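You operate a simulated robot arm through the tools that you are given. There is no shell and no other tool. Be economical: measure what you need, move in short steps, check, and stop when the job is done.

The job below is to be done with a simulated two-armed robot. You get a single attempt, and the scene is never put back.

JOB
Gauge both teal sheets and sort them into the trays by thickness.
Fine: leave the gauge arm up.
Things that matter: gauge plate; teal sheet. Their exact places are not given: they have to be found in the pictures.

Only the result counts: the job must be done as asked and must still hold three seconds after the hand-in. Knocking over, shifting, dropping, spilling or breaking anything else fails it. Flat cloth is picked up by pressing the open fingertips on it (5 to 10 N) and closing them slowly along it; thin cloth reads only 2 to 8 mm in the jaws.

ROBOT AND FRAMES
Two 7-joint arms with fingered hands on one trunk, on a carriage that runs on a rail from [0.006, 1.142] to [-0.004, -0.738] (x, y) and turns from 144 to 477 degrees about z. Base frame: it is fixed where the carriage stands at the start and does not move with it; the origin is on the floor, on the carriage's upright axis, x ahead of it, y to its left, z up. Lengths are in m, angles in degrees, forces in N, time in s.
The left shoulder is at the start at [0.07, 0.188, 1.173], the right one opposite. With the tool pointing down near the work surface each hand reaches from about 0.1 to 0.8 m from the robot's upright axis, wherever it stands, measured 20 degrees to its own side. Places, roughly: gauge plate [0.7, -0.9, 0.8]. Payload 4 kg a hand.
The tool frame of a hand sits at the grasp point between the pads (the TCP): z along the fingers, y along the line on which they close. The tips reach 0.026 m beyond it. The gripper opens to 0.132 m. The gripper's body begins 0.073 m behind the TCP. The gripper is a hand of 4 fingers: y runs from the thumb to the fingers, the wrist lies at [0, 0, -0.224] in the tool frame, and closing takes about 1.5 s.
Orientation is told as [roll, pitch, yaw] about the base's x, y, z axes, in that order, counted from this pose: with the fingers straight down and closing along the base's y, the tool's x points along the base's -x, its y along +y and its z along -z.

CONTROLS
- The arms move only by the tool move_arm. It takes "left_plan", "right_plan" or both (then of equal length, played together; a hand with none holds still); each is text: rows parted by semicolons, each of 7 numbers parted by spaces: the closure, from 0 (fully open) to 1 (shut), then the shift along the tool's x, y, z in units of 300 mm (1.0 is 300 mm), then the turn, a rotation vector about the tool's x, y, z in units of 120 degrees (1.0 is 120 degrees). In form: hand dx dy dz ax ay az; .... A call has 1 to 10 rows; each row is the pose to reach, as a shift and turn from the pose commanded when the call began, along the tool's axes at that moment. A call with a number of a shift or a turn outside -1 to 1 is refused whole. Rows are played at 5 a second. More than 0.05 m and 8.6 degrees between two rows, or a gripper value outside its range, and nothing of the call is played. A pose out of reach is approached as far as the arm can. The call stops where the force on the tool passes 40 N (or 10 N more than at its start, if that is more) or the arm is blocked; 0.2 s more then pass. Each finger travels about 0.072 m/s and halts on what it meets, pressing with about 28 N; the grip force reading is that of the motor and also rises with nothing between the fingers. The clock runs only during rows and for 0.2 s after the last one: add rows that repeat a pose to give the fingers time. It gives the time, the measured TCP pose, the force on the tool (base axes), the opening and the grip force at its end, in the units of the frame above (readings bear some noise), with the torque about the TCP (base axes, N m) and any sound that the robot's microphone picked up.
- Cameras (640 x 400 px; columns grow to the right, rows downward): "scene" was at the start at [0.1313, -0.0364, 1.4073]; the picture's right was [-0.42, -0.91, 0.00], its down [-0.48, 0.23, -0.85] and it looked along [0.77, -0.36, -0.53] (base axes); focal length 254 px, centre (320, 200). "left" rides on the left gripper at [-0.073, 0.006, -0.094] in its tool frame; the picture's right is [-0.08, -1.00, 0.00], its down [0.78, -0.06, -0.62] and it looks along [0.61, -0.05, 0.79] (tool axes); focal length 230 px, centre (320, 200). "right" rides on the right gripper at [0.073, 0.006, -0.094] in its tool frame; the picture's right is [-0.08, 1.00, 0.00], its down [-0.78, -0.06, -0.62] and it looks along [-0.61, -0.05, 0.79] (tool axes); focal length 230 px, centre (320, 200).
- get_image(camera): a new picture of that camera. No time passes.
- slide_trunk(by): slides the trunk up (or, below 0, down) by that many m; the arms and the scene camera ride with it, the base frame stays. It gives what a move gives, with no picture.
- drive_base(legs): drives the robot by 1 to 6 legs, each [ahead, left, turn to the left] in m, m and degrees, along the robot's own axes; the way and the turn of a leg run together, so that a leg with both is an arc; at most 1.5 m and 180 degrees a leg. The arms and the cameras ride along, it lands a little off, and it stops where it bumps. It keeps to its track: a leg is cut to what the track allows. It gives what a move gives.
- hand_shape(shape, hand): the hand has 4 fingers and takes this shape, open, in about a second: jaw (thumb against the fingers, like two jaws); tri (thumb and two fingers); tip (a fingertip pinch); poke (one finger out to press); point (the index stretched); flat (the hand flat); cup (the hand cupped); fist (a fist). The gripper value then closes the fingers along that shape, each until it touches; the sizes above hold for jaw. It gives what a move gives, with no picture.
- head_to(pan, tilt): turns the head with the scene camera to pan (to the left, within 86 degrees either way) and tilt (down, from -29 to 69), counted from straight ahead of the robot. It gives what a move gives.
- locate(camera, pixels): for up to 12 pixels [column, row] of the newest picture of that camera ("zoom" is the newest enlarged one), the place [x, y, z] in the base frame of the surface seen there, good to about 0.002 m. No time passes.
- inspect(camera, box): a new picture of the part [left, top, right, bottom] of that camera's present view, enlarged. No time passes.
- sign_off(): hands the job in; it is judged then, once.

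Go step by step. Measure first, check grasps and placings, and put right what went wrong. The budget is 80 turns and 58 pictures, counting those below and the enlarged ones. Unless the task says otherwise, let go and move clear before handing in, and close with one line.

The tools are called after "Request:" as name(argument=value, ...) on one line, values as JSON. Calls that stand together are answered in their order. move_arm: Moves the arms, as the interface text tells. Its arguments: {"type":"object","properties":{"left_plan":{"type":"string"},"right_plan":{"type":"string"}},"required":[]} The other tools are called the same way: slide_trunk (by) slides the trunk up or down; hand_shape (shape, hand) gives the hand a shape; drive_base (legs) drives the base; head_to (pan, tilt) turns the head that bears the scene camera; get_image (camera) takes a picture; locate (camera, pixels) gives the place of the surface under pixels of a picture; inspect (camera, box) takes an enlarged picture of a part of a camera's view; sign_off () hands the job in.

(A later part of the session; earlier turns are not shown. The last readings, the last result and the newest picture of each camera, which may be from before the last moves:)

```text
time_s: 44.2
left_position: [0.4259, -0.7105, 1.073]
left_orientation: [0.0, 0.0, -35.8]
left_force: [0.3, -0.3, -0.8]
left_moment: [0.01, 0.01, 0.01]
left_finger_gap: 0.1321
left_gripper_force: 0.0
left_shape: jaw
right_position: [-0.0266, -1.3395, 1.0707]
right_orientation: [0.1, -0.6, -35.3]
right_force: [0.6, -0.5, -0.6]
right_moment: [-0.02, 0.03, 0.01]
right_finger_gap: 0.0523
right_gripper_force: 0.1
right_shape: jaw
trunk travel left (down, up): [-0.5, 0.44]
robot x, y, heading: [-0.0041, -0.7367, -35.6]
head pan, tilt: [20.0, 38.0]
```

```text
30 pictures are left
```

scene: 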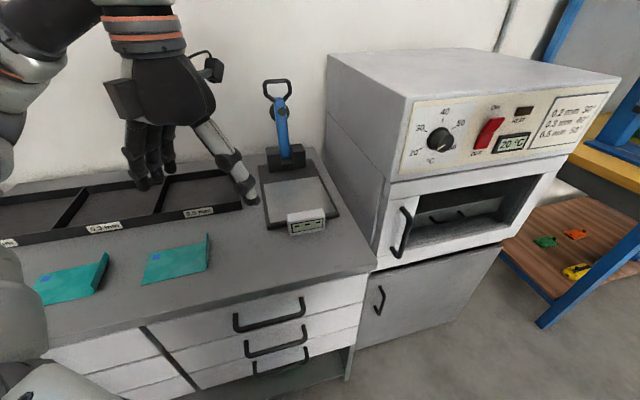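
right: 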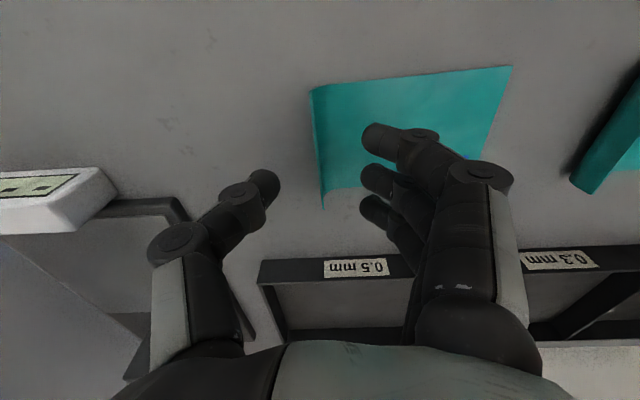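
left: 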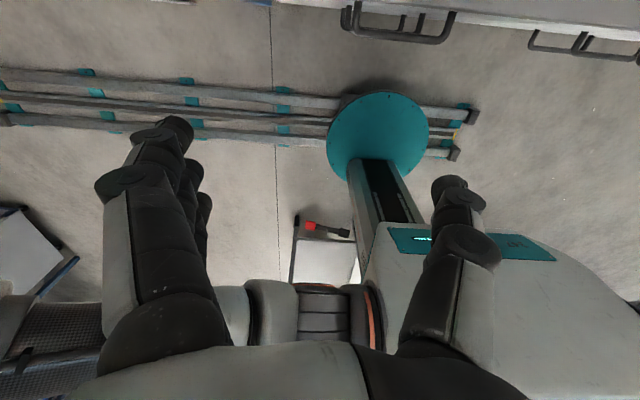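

The left hand can see to work freely here. I'll turn its yaw back to 0 and bring it over sheet 2's lip with a partly closed hand.

Request:
move_arm(left_plan="0.2 -0.031 0.065 0.06 0 0 -0.05; 0.4 -0.062 0.13 0.14 0 0 -0.1; 0.5 -0.094 0.196 0.22 0 0 -0.15; 0.6 -0.125 0.26 0.3 0 0 -0.2; 0.7 -0.156 0.326 0.39 0 0 -0.25; 0.7 -0.187 0.391 0.477 0 0 -0.2975; 0.7 -0.187 0.391 0.477 0 0 -0.2975")

Request:
get_image(camera="left")

Request:
get_image(camera="scene")

```text
time_s: 45.8
left_position: [0.5392, -0.6454, 0.93]
left_orientation: [0.0, -0.1, 0.1]
left_force: [0.2, 0.5, 0.0]
left_moment: [-0.01, -0.04, 0.01]
left_finger_gap: 0.0401
left_gripper_force: 0.0
left_shape: jaw
right_position: [-0.026, -1.3395, 1.0699]
right_orientation: [0.1, -0.8, -35.3]
right_force: [-0.3, -0.5, 0.5]
right_moment: [-0.01, 0.01, -0.01]
right_finger_gap: 0.0522
right_gripper_force: 0.0
right_shape: jaw
trunk travel left (down, up): [-0.5, 0.44]
robot x, y, heading: [-0.0062, -0.7323, -35.6]
head pan, tilt: [20.0, 38.0]
```

```text
29 pictures are left
```

left: 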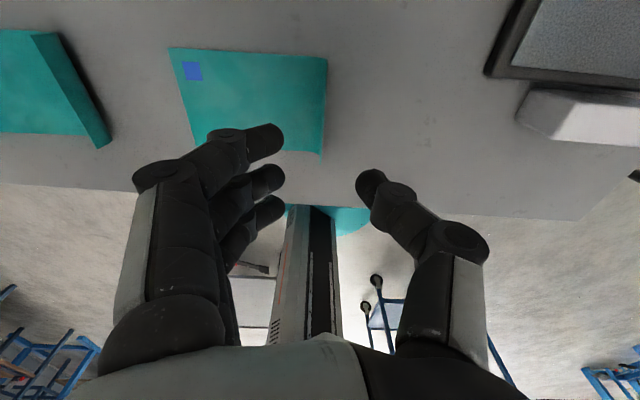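

```text
28 pictures are left
```

scene: 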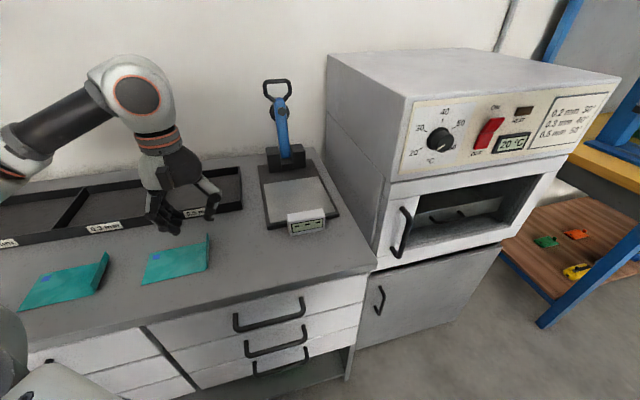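

The left hand is in place. I'll check the lip in the left picture.

Request:
locate(camera="left", pixels=[[327, 65], [325, 90], [323, 120], [321, 145], [326, 60], [320, 152], [310, 100]])

```text
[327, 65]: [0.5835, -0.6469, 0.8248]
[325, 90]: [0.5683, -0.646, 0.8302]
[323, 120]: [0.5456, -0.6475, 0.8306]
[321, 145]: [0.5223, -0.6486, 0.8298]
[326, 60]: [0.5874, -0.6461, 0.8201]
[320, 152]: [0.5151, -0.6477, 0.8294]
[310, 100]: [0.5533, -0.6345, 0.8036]
```

The lip centre is about (0.548,-0.647). I'll lower and close.

Request:
move_arm(left_plan="0.7 -0.03 -0.005 0.1 0 0 0; 0.7 -0.03 -0.005 0.2 0 0 0; 0.7 -0.03 -0.005 0.297 0 0 0; 0.75 -0.03 -0.005 0.297 0 0 0; 0.82 -0.03 -0.005 0.297 0 0 0; 0.88 -0.03 -0.005 0.297 0 0 0; 0.94 -0.03 -0.005 0.297 0 0 0; 1 -0.03 -0.005 0.297 0 0 0; 1 -0.03 -0.005 0.297 0 0 0; 1 -0.03 -0.005 0.297 0 0 0")

Request:
move_arm(left_plan="1 0 0 -0.1 0 0 0; 1 0 0 -0.2 0 0 0; 1 0 0 -0.3 0 0 0; 1 0 0 -0.4 0 0 0; 1 0 0 -0.4 0 0 0")

Request:
get_image(camera="left")

```text
time_s: 48.0
left_position: [0.5489, -0.6471, 0.8414]
left_orientation: [0.0, -0.1, 0.1]
left_force: [0.0, -1.0, -0.2]
left_moment: [0.02, 0.0, 0.01]
left_finger_gap: 0.0001
left_gripper_force: 27.8
left_shape: jaw
right_position: [-0.0252, -1.3399, 1.0706]
right_orientation: [0.2, -0.6, -35.2]
right_force: [0.8, 0.4, -0.1]
right_moment: [0.02, 0.0, 0.0]
right_finger_gap: 0.0523
right_gripper_force: 0.1
right_shape: jaw
trunk travel left (down, up): [-0.5, 0.44]
robot x, y, heading: [-0.0017, -0.7333, -35.7]
head pan, tilt: [20.0, 38.0]
```

```text
time_s: 49.2
left_position: [0.5497, -0.6494, 0.9625]
left_orientation: [-0.1, 0.1, 0.2]
left_force: [0.5, -0.3, -1.0]
left_moment: [-0.02, 0.01, 0.01]
left_finger_gap: 0.0
left_gripper_force: 28.3
left_shape: jaw
right_position: [-0.0257, -1.3406, 1.0706]
right_orientation: [0.0, -0.7, -35.2]
right_force: [0.4, 0.0, 0.2]
right_moment: [-0.04, 0.01, -0.02]
right_finger_gap: 0.0526
right_gripper_force: 0.1
right_shape: jaw
trunk travel left (down, up): [-0.5, 0.44]
robot x, y, heading: [-0.0051, -0.7315, -35.7]
head pan, tilt: [20.0, 38.0]
```

```text
27 pictures are left
```

left: 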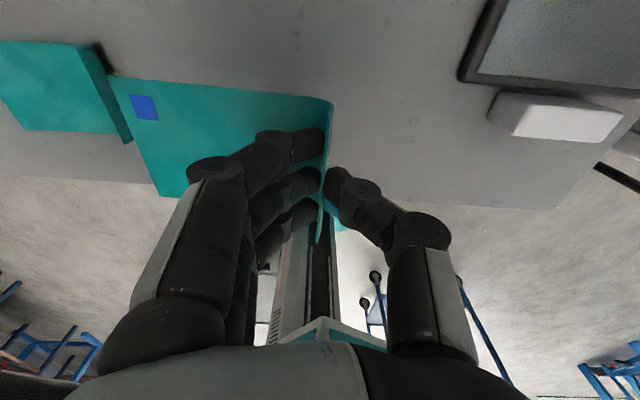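

Held. I'll carry it over the plate to (0.69,-0.935).

Request:
move_arm(left_plan="1 -0.067 -0.136 0 0 0 0; 1 -0.133 -0.272 0 0 0 0; 1 -0.2 -0.408 0 0 0 0; 1 -0.267 -0.544 0 0 0 0; 1 -0.333 -0.68 0 0 0 0; 1 -0.4 -0.816 0.02 0 0 0; 1 -0.467 -0.945 0.04 0 0 0; 1 -0.467 -0.945 0.04 0 0 0")

Request:
get_image(camera="scene")

```text
time_s: 51.0
left_position: [0.69, -0.9316, 0.9487]
left_orientation: [-0.2, 0.0, 0.0]
left_force: [0.8, -0.5, -0.7]
left_moment: [-0.07, -0.01, -0.01]
left_finger_gap: 0.0
left_gripper_force: 27.9
left_shape: jaw
right_position: [-0.0262, -1.3391, 1.0714]
right_orientation: [0.0, -0.7, -35.2]
right_force: [-0.4, 0.2, -0.2]
right_moment: [-0.02, 0.01, 0.0]
right_finger_gap: 0.0521
right_gripper_force: 0.1
right_shape: jaw
trunk travel left (down, up): [-0.5, 0.44]
robot x, y, heading: [-0.0034, -0.7327, -35.5]
head pan, tilt: [20.0, 38.0]
```

```text
26 pictures are left
```

scene: 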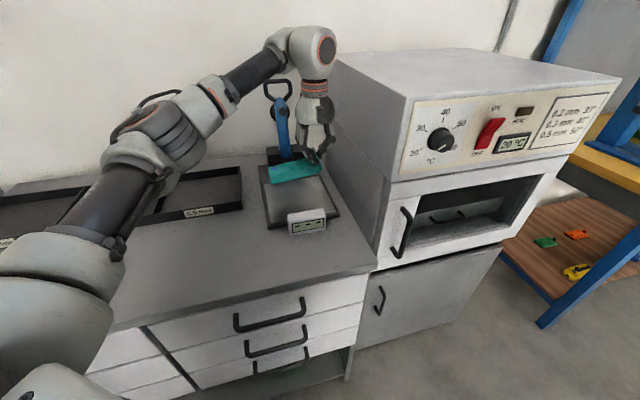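

Reached. I'll lower to z≈0.857, release, and rise.

Request:
move_arm(left_plan="1 0 0 0.1 0 0 0; 1 0 0 0.2 0 0 0; 1 0 0 0.27 0 0 0; 1 0 0 0.303 0 0 0; 1 0 0 0.303 0 0 0; 0.9 0 0 0.303 0 0 0; 0.75 0 0 0.303 0 0 0; 0.65 0 0 0.303 0 0 0; 0.65 0 0 0.303 0 0 0; 0.65 0 0 0.2 0 0 0")

Request:
move_arm(left_plan="0.65 0 0 -0.15 0 0 0; 0.65 0 0 -0.3 0 0 0; 0.65 0.1 0.1 -0.4 0 0 0; 0.65 0.2 0.2 -0.45 0 0 0; 0.65 0.2 0.2 -0.45 0 0 0")

Request:
inspect(camera="scene", box=[220, 70, 400, 250])

Request:
get_image(camera="left")

```text
time_s: 53.2
left_position: [0.688, -0.9312, 0.888]
left_orientation: [0.0, -0.1, 0.1]
left_force: [-0.7, 0.0, 0.0]
left_moment: [-0.03, -0.01, -0.04]
left_finger_gap: 0.0458
left_gripper_force: 0.0
left_shape: jaw
right_position: [-0.0272, -1.34, 1.0701]
right_orientation: [0.1, -0.7, -35.2]
right_force: [1.2, 0.2, 0.4]
right_moment: [0.0, -0.02, 0.0]
right_finger_gap: 0.052
right_gripper_force: 0.1
right_shape: jaw
trunk travel left (down, up): [-0.5, 0.44]
robot x, y, heading: [-0.0045, -0.7301, -35.7]
head pan, tilt: [20.0, 38.0]
```

```text
refused: row 3 steps farther than a row can; nothing moved
```

```text
2.22 times, centred on (310, 160) of scene
```

zoom: 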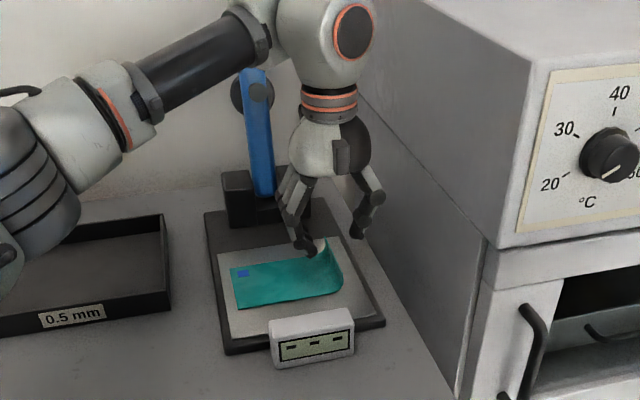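

```text
24 pictures are left
```

left: 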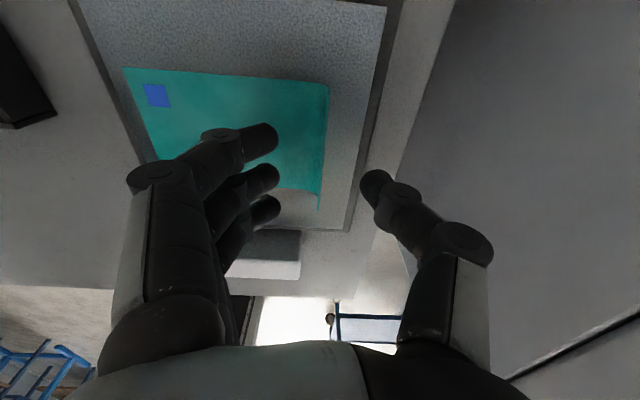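

The sheet lies flat on the plate, x about 0.645–0.72, with its lip at the right side. I'll back the hand up and pitch it forwards ready for the handle, then look.

Request:
move_arm(left_plan="0.6 0 0 -0.15 0 0 0; 0.5 0 0 -0.3 0 0 0; 0.4 0.03 0.03 -0.4 0 -0.07 0; 0.3 0.08 0.08 -0.5 0 -0.14 0; 0.3 0.13 0.14 -0.58 0 -0.21 0; 0.3 0.18 0.2 -0.65 0 -0.28 0; 0.3 0.23 0.26 -0.7 0 -0.35 0; 0.3 0.28 0.32 -0.7 0 -0.42 0; 0.3 0.29 0.38 -0.7 0 -0.48 0; 0.3 0.293 0.43 -0.7 0 -0.542 0")

Request:
inspect(camera="scene", box=[220, 70, 360, 240])

```text
time_s: 55.4
left_position: [0.6024, -0.8001, 1.0991]
left_orientation: [-0.2, -65.0, 0.3]
left_force: [-0.3, 0.7, 0.8]
left_moment: [-0.02, -0.01, -0.01]
left_finger_gap: 0.0919
left_gripper_force: 0.1
left_shape: jaw
right_position: [-0.0267, -1.3394, 1.0715]
right_orientation: [0.2, -0.6, -35.1]
right_force: [-0.2, 1.0, 0.2]
right_moment: [-0.02, 0.0, 0.0]
right_finger_gap: 0.0523
right_gripper_force: 0.1
right_shape: jaw
trunk travel left (down, up): [-0.5, 0.44]
robot x, y, heading: [-0.0029, -0.7361, -35.9]
head pan, tilt: [20.0, 38.0]
```

```text
2.35 times, centred on (290, 155) of scene
```

zoom: 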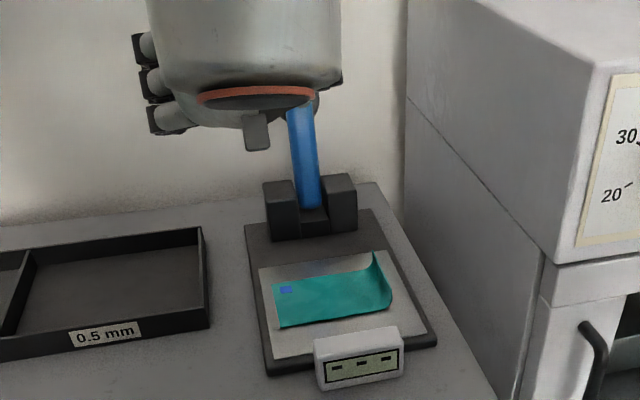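

The hand hides the loop. I'll use the left hand's own camera.

Request:
get_image(camera="left")

Request:
locate(camera="zoom", pixels=[[275, 285], [282, 326], [375, 255], [390, 290], [387, 307], [300, 120], [305, 190], [285, 290], [340, 190], [280, 190]])

```text
22 pictures are left
```

left: 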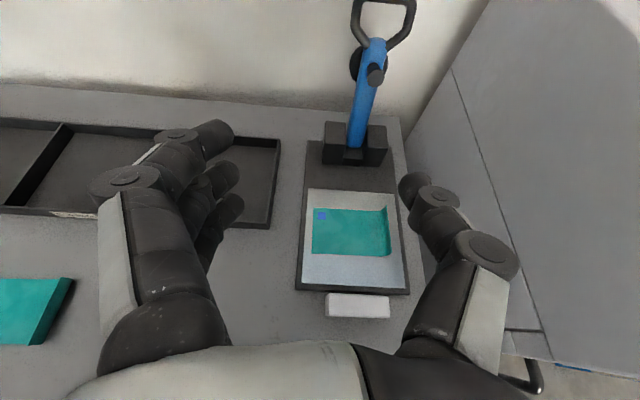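

```text
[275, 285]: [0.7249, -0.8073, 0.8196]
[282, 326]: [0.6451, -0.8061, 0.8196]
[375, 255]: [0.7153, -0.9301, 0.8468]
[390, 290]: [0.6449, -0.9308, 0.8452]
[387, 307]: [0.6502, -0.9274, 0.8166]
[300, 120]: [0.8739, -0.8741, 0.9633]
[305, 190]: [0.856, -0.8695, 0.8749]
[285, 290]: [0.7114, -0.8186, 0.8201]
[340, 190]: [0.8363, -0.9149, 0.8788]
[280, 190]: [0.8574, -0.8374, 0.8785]
```

The sheet occupies x 0.645–0.725, y −0.806…−0.93. I'll measure the loop in the left picture.

Request:
locate(camera="left", pixels=[[355, 22], [411, 22], [363, 38], [402, 36], [384, 44], [376, 76], [365, 100], [353, 150], [360, 2], [414, 6], [358, 60]])

Request:
inspect(camera="left", box=[320, 0, 440, 180])

```text
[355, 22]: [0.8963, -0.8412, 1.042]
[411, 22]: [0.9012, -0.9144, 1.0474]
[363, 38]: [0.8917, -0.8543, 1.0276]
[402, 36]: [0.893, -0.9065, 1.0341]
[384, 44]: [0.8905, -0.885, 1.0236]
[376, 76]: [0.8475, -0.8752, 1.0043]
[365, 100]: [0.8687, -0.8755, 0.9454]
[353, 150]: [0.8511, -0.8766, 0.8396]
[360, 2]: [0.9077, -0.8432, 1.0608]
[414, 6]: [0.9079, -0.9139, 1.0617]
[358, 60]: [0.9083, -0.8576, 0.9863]
```

```text
2.22 times, centred on (380, 90) of left
```

zoom: 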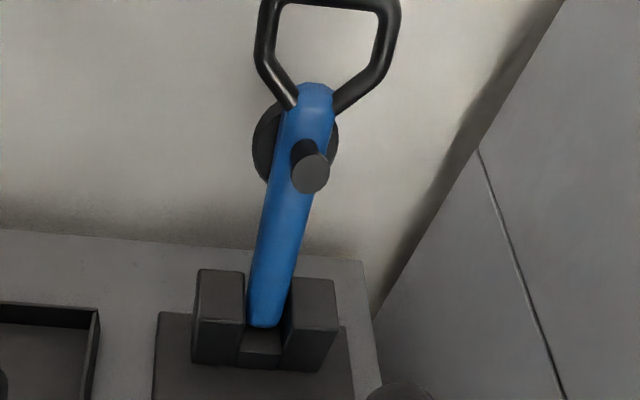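

The loop spans y −0.84…−0.915 around (0.90, z 1.05), and the peg foot will land near x≈0.705, on the sheet. I'll bring the open hand around the loop.

Request:
move_arm(left_plan="0.2 -0.04 -0.06 0.12 0 0 0; 0.1 -0.08 -0.12 0.24 0 0 0; 0 -0.12 -0.18 0.36 0 0 0; 0 -0.17 -0.24 0.48 0 0 0; 0 -0.21 -0.26 0.6 0 0 0; 0 -0.24 -0.26 0.73 0 0 0; 0 -0.26 -0.26 0.86 0 0 0; 0 -0.273 -0.26 0.987 0 0 0; 0 -0.273 -0.26 0.987 0 0 0")

Request:
get_image(camera="left")

Request:
get_image(camera="scene")

```text
time_s: 57.4
left_position: [0.9062, -0.8809, 1.0512]
left_orientation: [0.1, -65.1, 0.3]
left_force: [-0.2, 0.6, 0.6]
left_moment: [0.0, -0.03, -0.02]
left_finger_gap: 0.132
left_gripper_force: 0.1
left_shape: jaw
right_position: [-0.0267, -1.3381, 1.0708]
right_orientation: [0.0, -0.7, -35.2]
right_force: [-1.4, -0.3, 1.3]
right_moment: [-0.03, -0.03, 0.0]
right_finger_gap: 0.0524
right_gripper_force: 0.1
right_shape: jaw
trunk travel left (down, up): [-0.5, 0.44]
robot x, y, heading: [-0.003, -0.7364, -35.6]
head pan, tilt: [20.0, 38.0]
```

```text
20 pictures are left
```

left: 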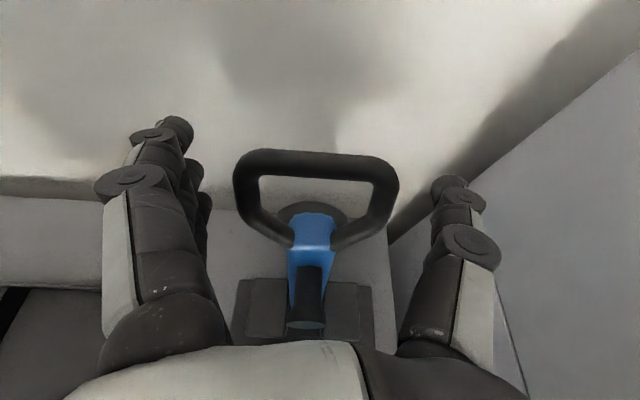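

```text
19 pictures are left
```

scene: 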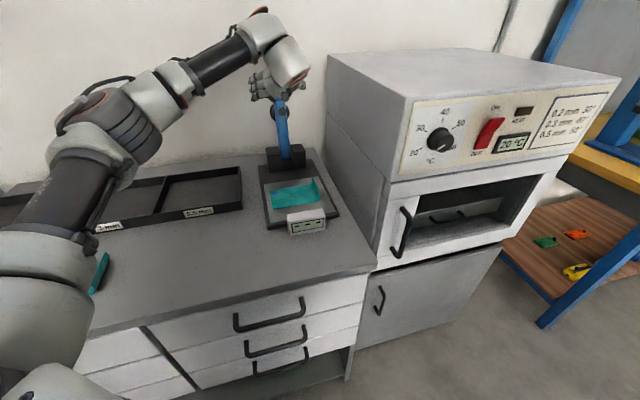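

The loop is between the fingers. I'll close on it.

Request:
move_arm(left_plan="0.2 0 0.01 0 0 0 0; 0.35 0 0.01 0 0 0 0; 0.5 0 0.01 0 0 0 0; 0.6 0 0.01 0 0 0 0; 0.6 0 0.01 0 0 0 0; 0.6 0 0.01 0 0 0 0")

Request:
get_image(camera="left")

```text
time_s: 58.8
left_position: [0.9063, -0.879, 1.0499]
left_orientation: [0.1, -65.1, 0.0]
left_force: [0.7, -6.1, -0.8]
left_moment: [0.08, 0.0, 0.0]
left_finger_gap: 0.0661
left_gripper_force: 27.9
left_shape: jaw
right_position: [-0.026, -1.3408, 1.0698]
right_orientation: [0.1, -0.7, -35.2]
right_force: [0.0, 0.3, -0.5]
right_moment: [0.0, 0.0, -0.01]
right_finger_gap: 0.0521
right_gripper_force: 0.0
right_shape: jaw
trunk travel left (down, up): [-0.5, 0.44]
robot x, y, heading: [-0.0025, -0.7335, -35.8]
head pan, tilt: [20.0, 38.0]
```

```text
18 pictures are left
```

left: 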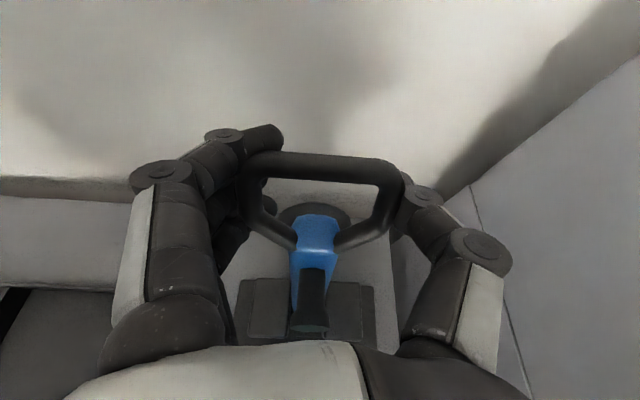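

Gripped, with gap 0.066. I'll swing the loop along its arc about the hinge (0.86, z 0.85), doing the first half now.

Request:
move_arm(left_plan="0.62 0.013 0.01 -0.045 0 0 0; 0.62 0.026 0.01 -0.091 0 0 0; 0.62 0.065 0.01 -0.179 0 0 0; 0.62 0.115 0.01 -0.259 0 0 0; 0.62 0.177 0.01 -0.332 0 0 0; 0.62 0.248 0.01 -0.396 0 0 0; 0.62 0.327 0.01 -0.45 0 0 0")

Request:
get_image(camera="scene")

```text
time_s: 60.4
left_position: [0.7455, -0.8784, 1.0148]
left_orientation: [0.7, -64.9, -0.4]
left_force: [10.2, -20.1, -11.3]
left_moment: [0.34, -0.44, -0.69]
left_finger_gap: 0.056
left_gripper_force: 28.3
left_shape: jaw
right_position: [-0.0232, -1.3429, 1.0679]
right_orientation: [0.1, -0.4, -35.3]
right_force: [0.3, 0.9, 0.4]
right_moment: [0.0, 0.02, -0.01]
right_finger_gap: 0.0522
right_gripper_force: 0.0
right_shape: jaw
trunk travel left (down, up): [-0.5, 0.44]
robot x, y, heading: [-0.0032, -0.7319, -35.7]
head pan, tilt: [20.0, 38.0]
```

```text
17 pictures are left
```

scene: 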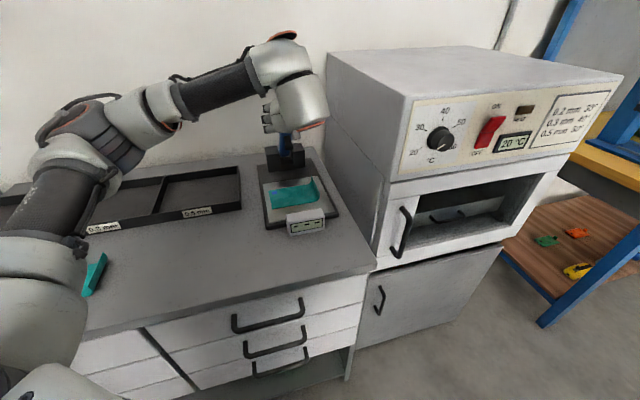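

The arm follows, with about 25 N on it, partly sideways and radially inwards. I'll continue with a slightly smaller radius and a small y correction, turning the hand steeper.

Request:
move_arm(left_plan="0.62 0.045 -0.008 -0.018 0 0.02 0; 0.62 0.089 -0.012 -0.034 0 0.04 0; 0.62 0.177 -0.012 -0.062 0 0.08 0; 0.62 0.267 -0.012 -0.078 0 0.12 0; 0.62 0.348 -0.012 -0.082 0 0.16 0; 0.62 0.428 -0.012 -0.075 0 0.2 0")

Request:
get_image(camera="left")

```text
time_s: 61.6
left_position: [0.6851, -0.8745, 0.9396]
left_orientation: [-0.4, -47.8, 1.1]
left_force: [34.6, -7.1, -10.9]
left_moment: [-1.48, -0.9, 0.02]
left_finger_gap: 0.047
left_gripper_force: 28.1
left_shape: jaw
right_position: [-0.0212, -1.3417, 1.0696]
right_orientation: [0.0, -0.4, -35.2]
right_force: [-0.7, -0.8, 0.9]
right_moment: [0.02, -0.03, 0.01]
right_finger_gap: 0.0523
right_gripper_force: 0.0
right_shape: jaw
trunk travel left (down, up): [-0.5, 0.44]
robot x, y, heading: [-0.0003, -0.7335, -35.2]
head pan, tilt: [20.0, 38.0]
stopped in row 5 (left hand): the force on the tool passed its limit at 44 N (the readings are from after the stop); the commanded pose is now the measured one
```

```text
16 pictures are left
```

left: 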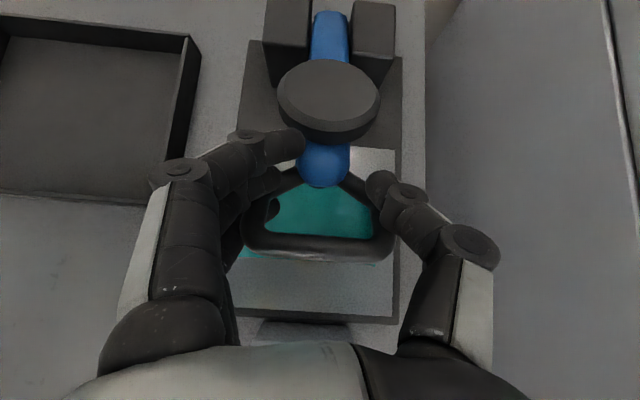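

The fingers slid to the narrow foot of the loop. I'll measure the arm's present angle.

Request:
locate(camera="left", pixels=[[320, 245], [320, 180], [330, 95], [330, 30], [260, 240], [375, 240], [320, 255]])

```text
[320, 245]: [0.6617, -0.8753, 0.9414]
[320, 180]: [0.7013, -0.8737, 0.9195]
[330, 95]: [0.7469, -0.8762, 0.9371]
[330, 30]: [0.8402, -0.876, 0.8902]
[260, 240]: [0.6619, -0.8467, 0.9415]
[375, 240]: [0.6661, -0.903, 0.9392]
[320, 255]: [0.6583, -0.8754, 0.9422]
```

The arm is about 24° above level, with the loop bar at (0.66, z 0.941). I'll finish the swing with the radius eased by 8 mm.

Request:
move_arm(left_plan="0.62 0.01 0 0.015 0 0.01 0; 0.62 0.031 0 0.035 0 0.02 0; 0.62 0.079 0 0.054 0 0.04 0; 0.62 0.125 0 0.078 0 0.06 0; 0.62 0.169 0 0.104 0 0.07 0; 0.62 0.191 0 0.117 0 0.07 0")

Request:
get_image(camera="left")

```text
time_s: 62.8
left_position: [0.6775, -0.8745, 0.8954]
left_orientation: [-0.6, -40.9, 1.7]
left_force: [33.8, -2.6, 0.2]
left_moment: [-1.17, -1.29, -0.61]
left_finger_gap: 0.0494
left_gripper_force: 28.0
left_shape: jaw
right_position: [-0.0243, -1.3397, 1.0696]
right_orientation: [0.0, -0.5, -35.0]
right_force: [-0.7, -0.5, 0.4]
right_moment: [0.0, -0.04, 0.0]
right_finger_gap: 0.0522
right_gripper_force: 0.0
right_shape: jaw
trunk travel left (down, up): [-0.5, 0.44]
robot x, y, heading: [-0.0018, -0.7328, -35.5]
head pan, tilt: [20.0, 38.0]
stopped in row 5 (left hand): the force on the tool passed its limit at 48 N (the readings are from after the stop); the commanded pose is now the measured one
```

```text
15 pictures are left
```

left: 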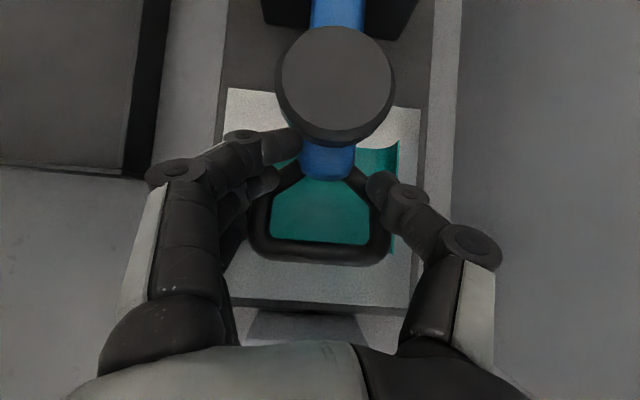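

Request:
locate(camera="left", pixels=[[322, 248], [330, 172], [335, 90], [336, 15], [280, 215], [235, 110], [390, 150]])

Request:
inspect(camera="scene", box=[220, 110, 360, 250])

```text
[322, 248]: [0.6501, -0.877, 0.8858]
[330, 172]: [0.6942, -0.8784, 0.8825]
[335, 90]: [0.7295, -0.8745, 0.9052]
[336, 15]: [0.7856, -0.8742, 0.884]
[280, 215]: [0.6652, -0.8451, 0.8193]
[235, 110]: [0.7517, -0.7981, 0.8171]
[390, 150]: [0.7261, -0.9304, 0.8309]
```

```text
2.86 times, centred on (290, 180) of scene
```

zoom: 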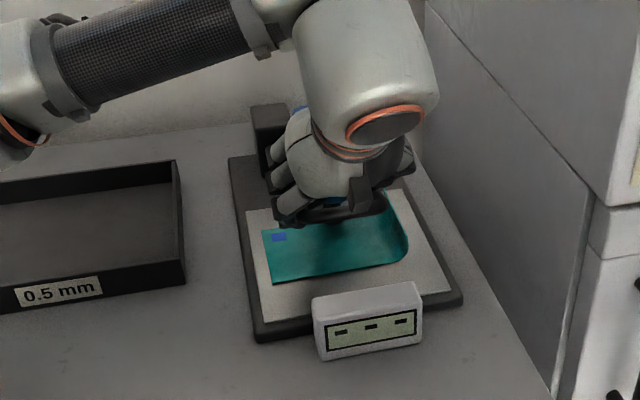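

The arm's top is level (z≈0.884 at x 0.69 and 0.79), so the foot is about at the sheet, but the display still shows dashes. I'll release the loop slightly and look.

Request:
move_arm(left_plan="0.55 0 0 0 0 0 0; 0.45 0 0 0 0 0 0; 0.3 0 0 0 0 0 0; 0.3 0 0 0 0 0 0; 0.3 0 0 0 0 0 0")

Request:
inspect(camera="scene", box=[220, 110, 360, 250])

Request:
get_image(camera="left")

```text
time_s: 64.0
left_position: [0.6721, -0.8741, 0.8932]
left_orientation: [-0.3, -40.5, 1.2]
left_force: [-0.1, 1.1, 0.2]
left_moment: [0.0, -0.01, -0.01]
left_finger_gap: 0.092
left_gripper_force: 0.1
left_shape: jaw
right_position: [-0.0263, -1.3401, 1.0714]
right_orientation: [0.1, -0.7, -35.2]
right_force: [-0.5, 0.2, -1.3]
right_moment: [0.04, 0.03, -0.02]
right_finger_gap: 0.052
right_gripper_force: 0.0
right_shape: jaw
trunk travel left (down, up): [-0.5, 0.44]
robot x, y, heading: [-0.002, -0.7331, -35.4]
head pan, tilt: [20.0, 38.0]
```

```text
2.86 times, centred on (290, 180) of scene
```

zoom: 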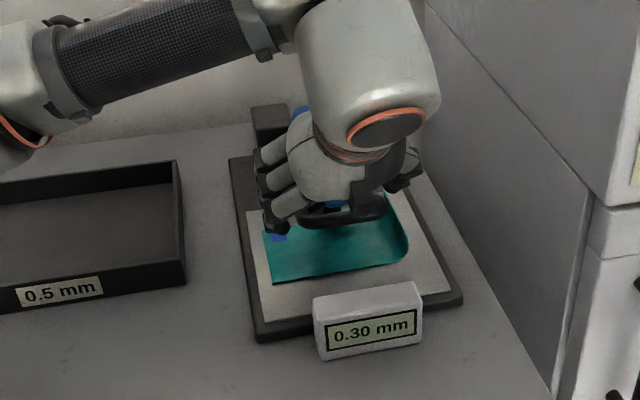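

```text
12 pictures are left
```

left: 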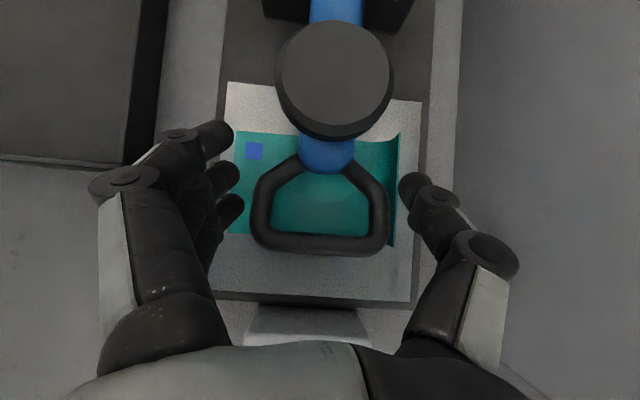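

The display reads 0.30 mm, so this sheet belongs in the 0.3 tray. From both loop positions the hinge fits (0.85, z 0.875). I'll regrip the loop to raise it.

Request:
move_arm(left_plan="0.3 0.046 -0.01 0.018 0 0 0; 0.4 0.046 -0.01 0.018 0 0 0; 0.5 0.046 -0.01 0.018 0 0 0; 0.6 0.046 -0.01 0.018 0 0 0; 0.62 0.046 -0.01 0.018 0 0 0; 0.62 0.046 -0.01 0.018 0 0 0")

```text
time_s: 65.3
left_position: [0.6669, -0.8767, 0.8809]
left_orientation: [-0.4, -40.4, 1.2]
left_force: [-1.1, 0.4, -1.4]
left_moment: [-0.24, -0.04, 0.03]
left_finger_gap: 0.0629
left_gripper_force: 28.2
left_shape: jaw
right_position: [-0.0255, -1.3386, 1.0709]
right_orientation: [0.0, -0.6, -35.1]
right_force: [0.0, 0.1, -0.5]
right_moment: [0.01, 0.0, -0.03]
right_finger_gap: 0.0527
right_gripper_force: 0.0
right_shape: jaw
trunk travel left (down, up): [-0.5, 0.44]
robot x, y, heading: [-0.0059, -0.7332, -35.4]
head pan, tilt: [20.0, 38.0]
```

Gripped, with gap 0.063. I'll raise it along the arc.

Request:
move_arm(left_plan="0.63 -0.063 0 -0.059 0 -0.025 0; 0.63 -0.142 0 -0.115 0 -0.05 0; 0.63 -0.227 0 -0.157 0 -0.075 0; 0.63 -0.319 0 -0.184 0 -0.1 0; 0.63 -0.414 0 -0.198 0 -0.125 0; 0.63 -0.509 0 -0.197 0 -0.15 0; 0.63 -0.604 0 -0.18 0 -0.175 0; 0.63 -0.694 0 -0.149 0 -0.2 0")

```text
time_s: 67.2
left_position: [0.7942, -0.8772, 1.0501]
left_orientation: [0.0, -64.7, 0.7]
left_force: [0.3, -24.5, -8.1]
left_moment: [0.85, 0.49, -0.38]
left_finger_gap: 0.0581
left_gripper_force: 27.5
left_shape: jaw
right_position: [-0.0251, -1.3434, 1.0684]
right_orientation: [0.1, -0.4, -35.2]
right_force: [-0.9, 0.1, 0.6]
right_moment: [-0.01, 0.02, 0.02]
right_finger_gap: 0.0523
right_gripper_force: 0.1
right_shape: jaw
trunk travel left (down, up): [-0.5, 0.44]
robot x, y, heading: [-0.0071, -0.732, -35.4]
head pan, tilt: [20.0, 38.0]
```

All smooth. I'll finish past vertical to its rest position and open.

Request:
move_arm(left_plan="0.63 -0.061 -0.01 0.083 0 0 0; 0.63 -0.108 -0.015 0.167 0 0 0; 0.63 -0.14 -0.015 0.257 0 0 0; 0.63 -0.156 -0.015 0.329 0 0 0; 0.63 -0.156 -0.015 0.329 0 0 0; 0.5 -0.156 -0.01 0.329 0 0 0; 0.3 -0.156 -0.005 0.329 0 0 0; 0.1 -0.156 -0.005 0.329 0 0 0; 0 -0.156 -0.005 0.329 0 0 0; 0 -0.156 -0.005 0.329 0 0 0")

Request:
get_image(camera="left")

```text
time_s: 68.1
left_position: [0.8915, -0.8861, 1.0592]
left_orientation: [-1.6, -65.4, 1.4]
left_force: [-0.8, -17.8, 18.5]
left_moment: [0.87, 0.98, 0.21]
left_finger_gap: 0.0452
left_gripper_force: 28.4
left_shape: jaw
right_position: [-0.0273, -1.3422, 1.0702]
right_orientation: [0.2, -0.7, -35.3]
right_force: [0.6, 0.3, 0.4]
right_moment: [-0.01, 0.02, -0.01]
right_finger_gap: 0.0523
right_gripper_force: 0.0
right_shape: jaw
trunk travel left (down, up): [-0.5, 0.44]
robot x, y, heading: [-0.0046, -0.7351, -35.7]
head pan, tilt: [20.0, 38.0]
stopped in row 4 (left hand): the force on the tool passed its limit at 42 N (the readings are from after the stop); the commanded pose is now the measured one
```

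```text
11 pictures are left
```

left: 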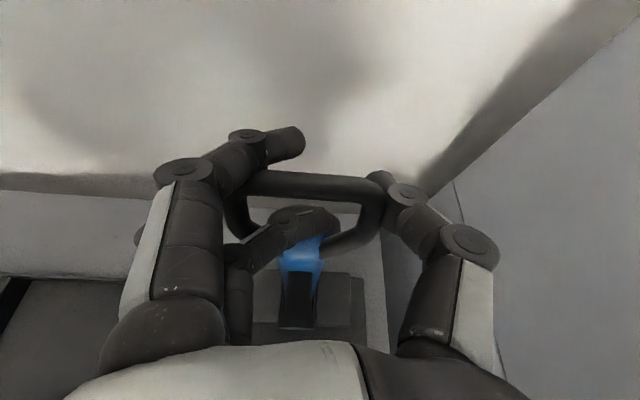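

The arm is upright past vertical, but one finger lies across the lower loop. I'll open slowly and check.

Request:
move_arm(left_plan="0.5 0 0 0 0 0 0; 0.35 0 0 0 0 0 0; 0.2 0 0 0 0 0 0; 0.1 0 0 0 0 0 0; 0 0 0 0 0 0 0; 0 0 0 0 0 0 0")

Request:
get_image(camera="left")

```text
time_s: 69.0
left_position: [0.8893, -0.894, 1.0636]
left_orientation: [-2.3, -65.7, 1.4]
left_force: [2.6, -28.8, 24.5]
left_moment: [0.05, 0.07, 0.04]
left_finger_gap: 0.0994
left_gripper_force: 0.1
left_shape: jaw
right_position: [-0.0295, -1.3437, 1.0679]
right_orientation: [0.3, -0.7, -35.3]
right_force: [0.6, 0.2, -0.5]
right_moment: [0.01, 0.0, -0.02]
right_finger_gap: 0.0522
right_gripper_force: 0.0
right_shape: jaw
trunk travel left (down, up): [-0.5, 0.44]
robot x, y, heading: [-0.0046, -0.7329, -35.6]
head pan, tilt: [20.0, 38.0]
stopped in row 4 (left hand): the force on the tool passed its limit at 42 N (the readings are from after the stop); the commanded pose is now the measured one
```

```text
10 pictures are left
```

left: 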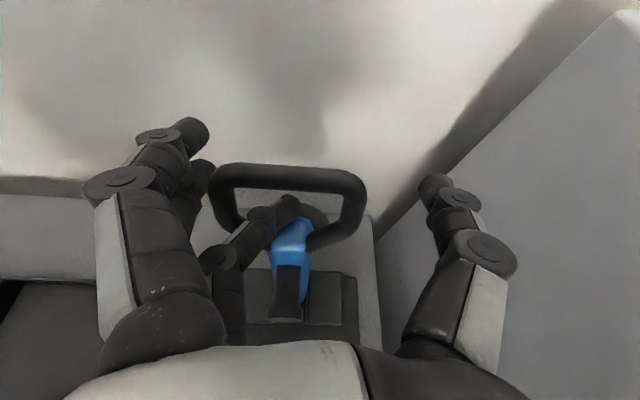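

The lowest finger went inside the loop and presses it. I'll ease it off (slightly closed, shifted −y and up), then pull straight back out along the fingers.

Request:
move_arm(left_plan="0.3 -0.01 -0.015 0 0 0 0; 0.35 -0.024 -0.027 0 0 0 0; 0.35 -0.024 -0.027 -0.03 0 0 0; 0.35 -0.024 -0.027 -0.08 0 0 0; 0.35 -0.024 -0.027 -0.14 0 0 0; 0.35 -0.024 -0.027 -0.2 0 0 0; 0.35 -0.024 -0.027 -0.27 0 0 0")

Request:
get_image(camera="left")

```text
time_s: 70.6
left_position: [0.8233, -0.8901, 1.0989]
left_orientation: [-1.8, -65.2, 1.9]
left_force: [0.3, -0.6, -0.3]
left_moment: [0.01, 0.0, 0.0]
left_finger_gap: 0.0859
left_gripper_force: 0.1
left_shape: jaw
right_position: [-0.0277, -1.3388, 1.0708]
right_orientation: [0.1, -0.7, -35.2]
right_force: [-1.0, -0.1, 0.0]
right_moment: [0.0, 0.0, -0.03]
right_finger_gap: 0.0522
right_gripper_force: 0.1
right_shape: jaw
trunk travel left (down, up): [-0.5, 0.44]
robot x, y, heading: [-0.0049, -0.735, -35.8]
head pan, tilt: [20.0, 38.0]
```

```text
9 pictures are left
```

left: 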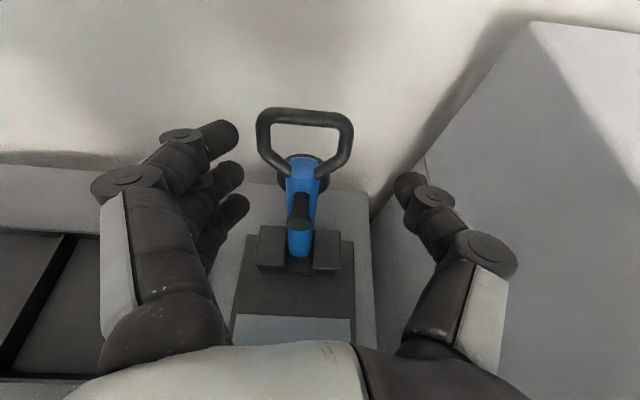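

The hand is free and the gauge arm stays up. I'll return to a pointing-down pose above the sheet's lip.

Request:
move_arm(left_plan="0.35 0 0 -0.15 0 0 0; 0.4 0.02 -0.03 -0.3 0 0 0; 0.5 0.08 -0.06 -0.36 0 0.07 0; 0.6 0.14 -0.09 -0.38 0 0.14 0; 0.65 0.2 -0.12 -0.38 0 0.21 0; 0.65 0.26 -0.137 -0.36 0 0.28 0; 0.65 0.32 -0.137 -0.34 0 0.35 0; 0.65 0.38 -0.137 -0.32 0 0.42 0; 0.65 0.44 -0.137 -0.3 0 0.485 0; 0.65 0.494 -0.137 -0.282 0 0.543 0")

Request:
get_image(camera="left")

Request:
locate(camera="left", pixels=[[320, 70], [320, 100], [320, 130], [310, 110], [330, 110], [200, 60]])

```text
time_s: 72.8
left_position: [0.6862, -0.9332, 0.9999]
left_orientation: [-0.9, 0.1, 0.2]
left_force: [-1.0, 0.2, -0.3]
left_moment: [0.0, 0.02, 0.01]
left_finger_gap: 0.0465
left_gripper_force: 0.0
left_shape: jaw
right_position: [-0.0265, -1.3394, 1.0707]
right_orientation: [0.1, -0.7, -35.2]
right_force: [0.4, 0.0, -0.2]
right_moment: [0.0, 0.02, 0.02]
right_finger_gap: 0.0524
right_gripper_force: 0.1
right_shape: jaw
trunk travel left (down, up): [-0.5, 0.44]
robot x, y, heading: [-0.0057, -0.7352, -35.9]
head pan, tilt: [20.0, 38.0]
```

```text
8 pictures are left
```

left: 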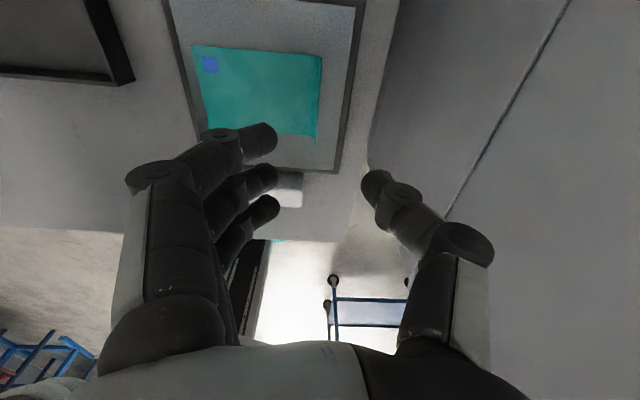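

```text
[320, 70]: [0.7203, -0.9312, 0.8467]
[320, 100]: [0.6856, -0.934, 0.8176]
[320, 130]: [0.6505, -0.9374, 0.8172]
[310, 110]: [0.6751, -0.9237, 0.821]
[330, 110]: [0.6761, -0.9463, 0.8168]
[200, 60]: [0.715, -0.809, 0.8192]
```

The lip is still at y≈-0.931, centred at x≈0.687. I'll lower, grip, then lift.

Request:
move_arm(left_plan="0.65 0 0.005 0.15 0 0 0; 0.65 0 0.005 0.3 0 0 0; 0.65 0 0.005 0.42 0 0 0; 0.7 0 0.005 0.478 0 0 0; 0.78 0 0.005 0.478 0 0 0; 0.86 0 0.005 0.478 0 0 0; 0.94 0 0.005 0.478 0 0 0; 1 0 0.005 0.478 0 0 0; 1 0 0.005 0.478 0 0 0; 1 0 0.005 0.478 0 0 0")

Request:
move_arm(left_plan="1 0 0 -0.1 0 0 0; 1 0 0 -0.2 0 0 0; 1 0.02 0.05 -0.32 0 0 0; 1 0.05 0.15 -0.4 0 0 0; 1 0.05 0.3 -0.42 0 0 0; 1 0.02 0.45 -0.42 0 0 0; 1 0 0.6 -0.42 0 0 0; 1 0 0.75 -0.42 0 0 0; 1 0 0.9 -0.42 0 0 0; 1 0 1 -0.42 0 0 0")

Request:
get_image(camera="left")

```text
time_s: 75.0
left_position: [0.6863, -0.9326, 0.8559]
left_orientation: [-0.9, 0.0, 0.1]
left_force: [-0.8, -0.2, 0.2]
left_moment: [0.05, 0.01, 0.03]
left_finger_gap: 0.0
left_gripper_force: 27.4
left_shape: jaw
right_position: [-0.0262, -1.3404, 1.0712]
right_orientation: [0.1, -0.7, -35.2]
right_force: [-0.3, 0.7, 0.7]
right_moment: [0.0, -0.01, 0.01]
right_finger_gap: 0.0523
right_gripper_force: 0.2
right_shape: jaw
trunk travel left (down, up): [-0.5, 0.44]
robot x, y, heading: [-0.0051, -0.732, -35.5]
head pan, tilt: [20.0, 38.0]
```

```text
time_s: 77.2
left_position: [0.6859, -0.6311, 0.9792]
left_orientation: [-0.8, 0.0, 0.3]
left_force: [-1.1, -0.8, -0.2]
left_moment: [-0.02, -0.02, 0.0]
left_finger_gap: 0.0
left_gripper_force: 28.0
left_shape: jaw
right_position: [-0.0246, -1.3401, 1.0714]
right_orientation: [0.0, -0.6, -35.2]
right_force: [-0.2, 0.2, 0.0]
right_moment: [-0.02, 0.02, -0.04]
right_finger_gap: 0.0524
right_gripper_force: 0.0
right_shape: jaw
trunk travel left (down, up): [-0.5, 0.44]
robot x, y, heading: [-0.0061, -0.7356, -35.5]
head pan, tilt: [20.0, 38.0]
```

```text
7 pictures are left
```

left: 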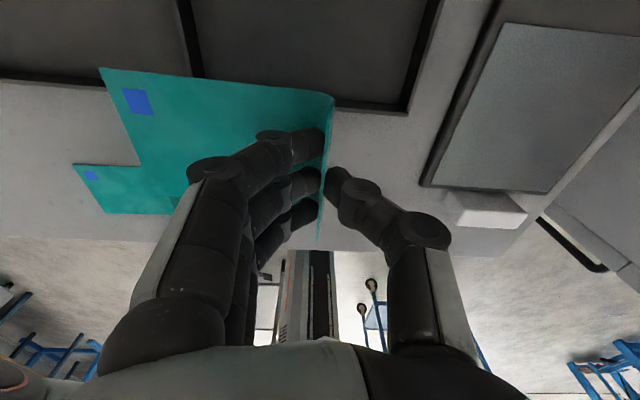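

Sheet 2 is held. I'll measure the tray dividers in this picture (near (187,40) and (420,60)).

Request:
locate(camera="left", pixels=[[184, 10], [190, 40], [198, 75], [420, 60], [375, 105], [50, 80], [150, 40], [300, 40]])

```text
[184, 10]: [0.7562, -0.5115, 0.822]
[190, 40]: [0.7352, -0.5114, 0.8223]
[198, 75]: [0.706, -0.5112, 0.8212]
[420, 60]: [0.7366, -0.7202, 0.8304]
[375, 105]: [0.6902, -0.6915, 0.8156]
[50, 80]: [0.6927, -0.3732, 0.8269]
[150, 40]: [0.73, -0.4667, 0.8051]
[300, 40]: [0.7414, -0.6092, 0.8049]
```

The 0.3 tray spans y ≈ −0.30…−0.51 with its front at x≈0.70. I'll carry the sheet so its lip is at (0.775,−0.455), lower it and release with a small opening.

Request:
move_arm(left_plan="1 -0.07 0.13 0 0 0 0; 1 -0.14 0.26 0 0 0 0; 1 -0.21 0.39 0 0 0 0; 1 -0.27 0.5 0 0 0 0; 1 -0.297 0.587 0.02 0 0 0; 1 -0.297 0.587 0.14 0 0 0; 1 -0.297 0.587 0.27 0 0 0; 1 -0.297 0.587 0.38 0 0 0; 1 -0.297 0.587 0.434 0 0 0; 1 -0.297 0.587 0.434 0 0 0")

Request:
get_image(camera="left")

```text
time_s: 79.4
left_position: [0.7724, -0.4573, 0.8461]
left_orientation: [-0.9, 0.0, 0.4]
left_force: [0.7, -0.2, -0.5]
left_moment: [0.07, 0.04, -0.04]
left_finger_gap: 0.0002
left_gripper_force: 28.2
left_shape: jaw
right_position: [-0.0267, -1.3391, 1.0713]
right_orientation: [0.1, -0.7, -35.2]
right_force: [-0.5, 0.5, 0.8]
right_moment: [0.01, -0.03, 0.01]
right_finger_gap: 0.0524
right_gripper_force: 0.0
right_shape: jaw
trunk travel left (down, up): [-0.5, 0.44]
robot x, y, heading: [-0.0019, -0.7365, -35.5]
head pan, tilt: [20.0, 38.0]
```

```text
6 pictures are left
```

left: 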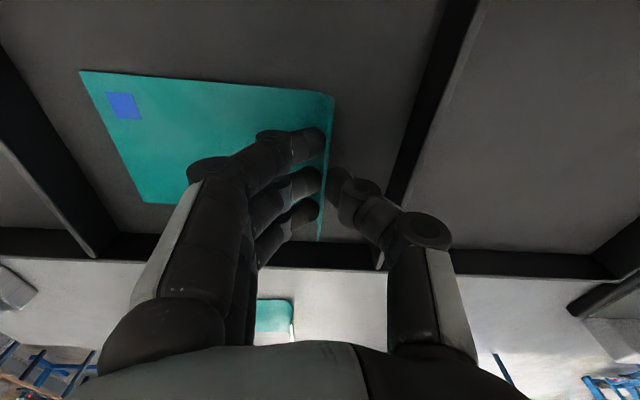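

The sheet is within the 0.3 tray. I'll release with a small opening and rise, then measure sheet 1 in the same picture.

Request:
move_arm(left_plan="0.95 0 0 0 0 0 0; 0.88 0 0 0 0 0 0; 0.82 0 0 0 0 0 0; 0.82 0 0 0 0 0 0; 0.82 0 0 -0.06 0 0 0; 0.82 0 0 -0.16 0 0 0; 0.8 0 0 -0.28 0 0 0; 0.75 0.05 0 -0.38 0 0 0; 0.7 0.15 0 -0.44 0 0 0; 0.7 0.3 0 -0.45 0 0 0")

Request:
move_arm(left_plan="0.7 0.13 0 0 0 0 0; 0.7 0.26 0.01 0 0 0 0; 0.7 0.39 0.03 0 0 0 0; 0.7 0.48 0.05 0 0 0 0; 0.7 0.48 0.05 0.05 0 0 0; 0.7 0.48 0.05 0.1 0 0 0; 0.7 0.48 0.05 0.1 0 0 0")

Request:
get_image(camera="left")

```text
time_s: 81.8
left_position: [0.6822, -0.4563, 0.9388]
left_orientation: [3.2, 5.6, 0.3]
left_force: [-0.2, 0.5, 0.8]
left_moment: [-0.01, 0.0, 0.0]
left_finger_gap: 0.0393
left_gripper_force: 0.0
left_shape: jaw
left hand out of reach, approached as far as the arm can: row 10
right_position: [-0.0281, -1.34, 1.0697]
right_orientation: [0.0, -0.9, -35.3]
right_force: [-1.0, 0.3, -0.4]
right_moment: [0.0, -0.02, -0.02]
right_finger_gap: 0.0524
right_gripper_force: 0.0
right_shape: jaw
trunk travel left (down, up): [-0.5, 0.44]
robot x, y, heading: [-0.0029, -0.7379, -35.5]
head pan, tilt: [20.0, 38.0]
stopped in row 10 (left hand): the arm was blocked; the commanded pose is now the measured one
```

```text
time_s: 83.6
left_position: [0.5567, -0.448, 0.984]
left_orientation: [-8.1, -8.6, 0.5]
left_force: [0.3, 0.5, -0.3]
left_moment: [0.02, 0.04, -0.04]
left_finger_gap: 0.0392
left_gripper_force: 0.0
left_shape: jaw
left hand out of reach, approached as far as the arm can: row 1, 2, 3, 4, 5
right_position: [-0.0273, -1.341, 1.0706]
right_orientation: [0.1, -0.7, -35.2]
right_force: [0.0, 0.2, 0.3]
right_moment: [-0.01, 0.05, -0.03]
right_finger_gap: 0.0522
right_gripper_force: 0.0
right_shape: jaw
trunk travel left (down, up): [-0.5, 0.44]
robot x, y, heading: [-0.0017, -0.7372, -35.5]
head pan, tilt: [20.0, 38.0]
stopped in row 7 (left hand): the arm was blocked; the commanded pose is now the measured one
```

```text
5 pictures are left
```

left: 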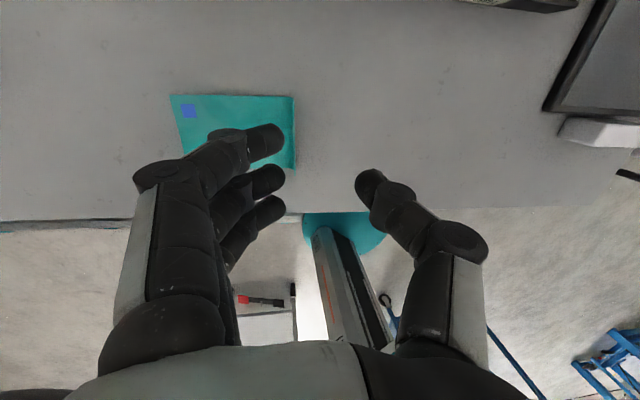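

The arm was blocked here and the hand tilted. I'll look at the elbow's surroundings with the head camera.

Request:
head_to(pan=48, tilt=35)

Request:
get_image(camera="scene")

Request:
locate(camera="left", pixels=[[293, 105], [293, 130], [293, 160], [175, 105], [295, 97], [292, 165]])

```text
time_s: 84.6
left_position: [0.5582, -0.4481, 0.9847]
left_orientation: [-8.2, -8.6, 0.5]
left_force: [-0.8, 0.3, -0.9]
left_moment: [0.0, -0.04, 0.0]
left_finger_gap: 0.0395
left_gripper_force: 0.0
left_shape: jaw
right_position: [-0.0258, -1.3391, 1.07]
right_orientation: [0.1, -0.6, -35.2]
right_force: [-0.3, -0.2, 0.3]
right_moment: [0.02, -0.02, 0.02]
right_finger_gap: 0.0522
right_gripper_force: 0.1
right_shape: jaw
trunk travel left (down, up): [-0.5, 0.44]
robot x, y, heading: [-0.0049, -0.7363, -35.6]
head pan, tilt: [48.0, 35.0]
```

```text
4 pictures are left
```

scene: 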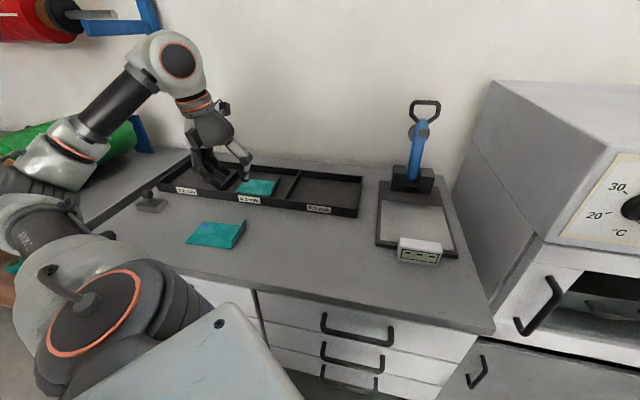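

```text
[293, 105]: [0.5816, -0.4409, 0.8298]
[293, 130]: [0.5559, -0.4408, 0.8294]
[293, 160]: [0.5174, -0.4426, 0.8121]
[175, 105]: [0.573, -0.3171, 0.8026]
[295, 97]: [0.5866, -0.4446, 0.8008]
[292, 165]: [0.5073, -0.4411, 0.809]
```

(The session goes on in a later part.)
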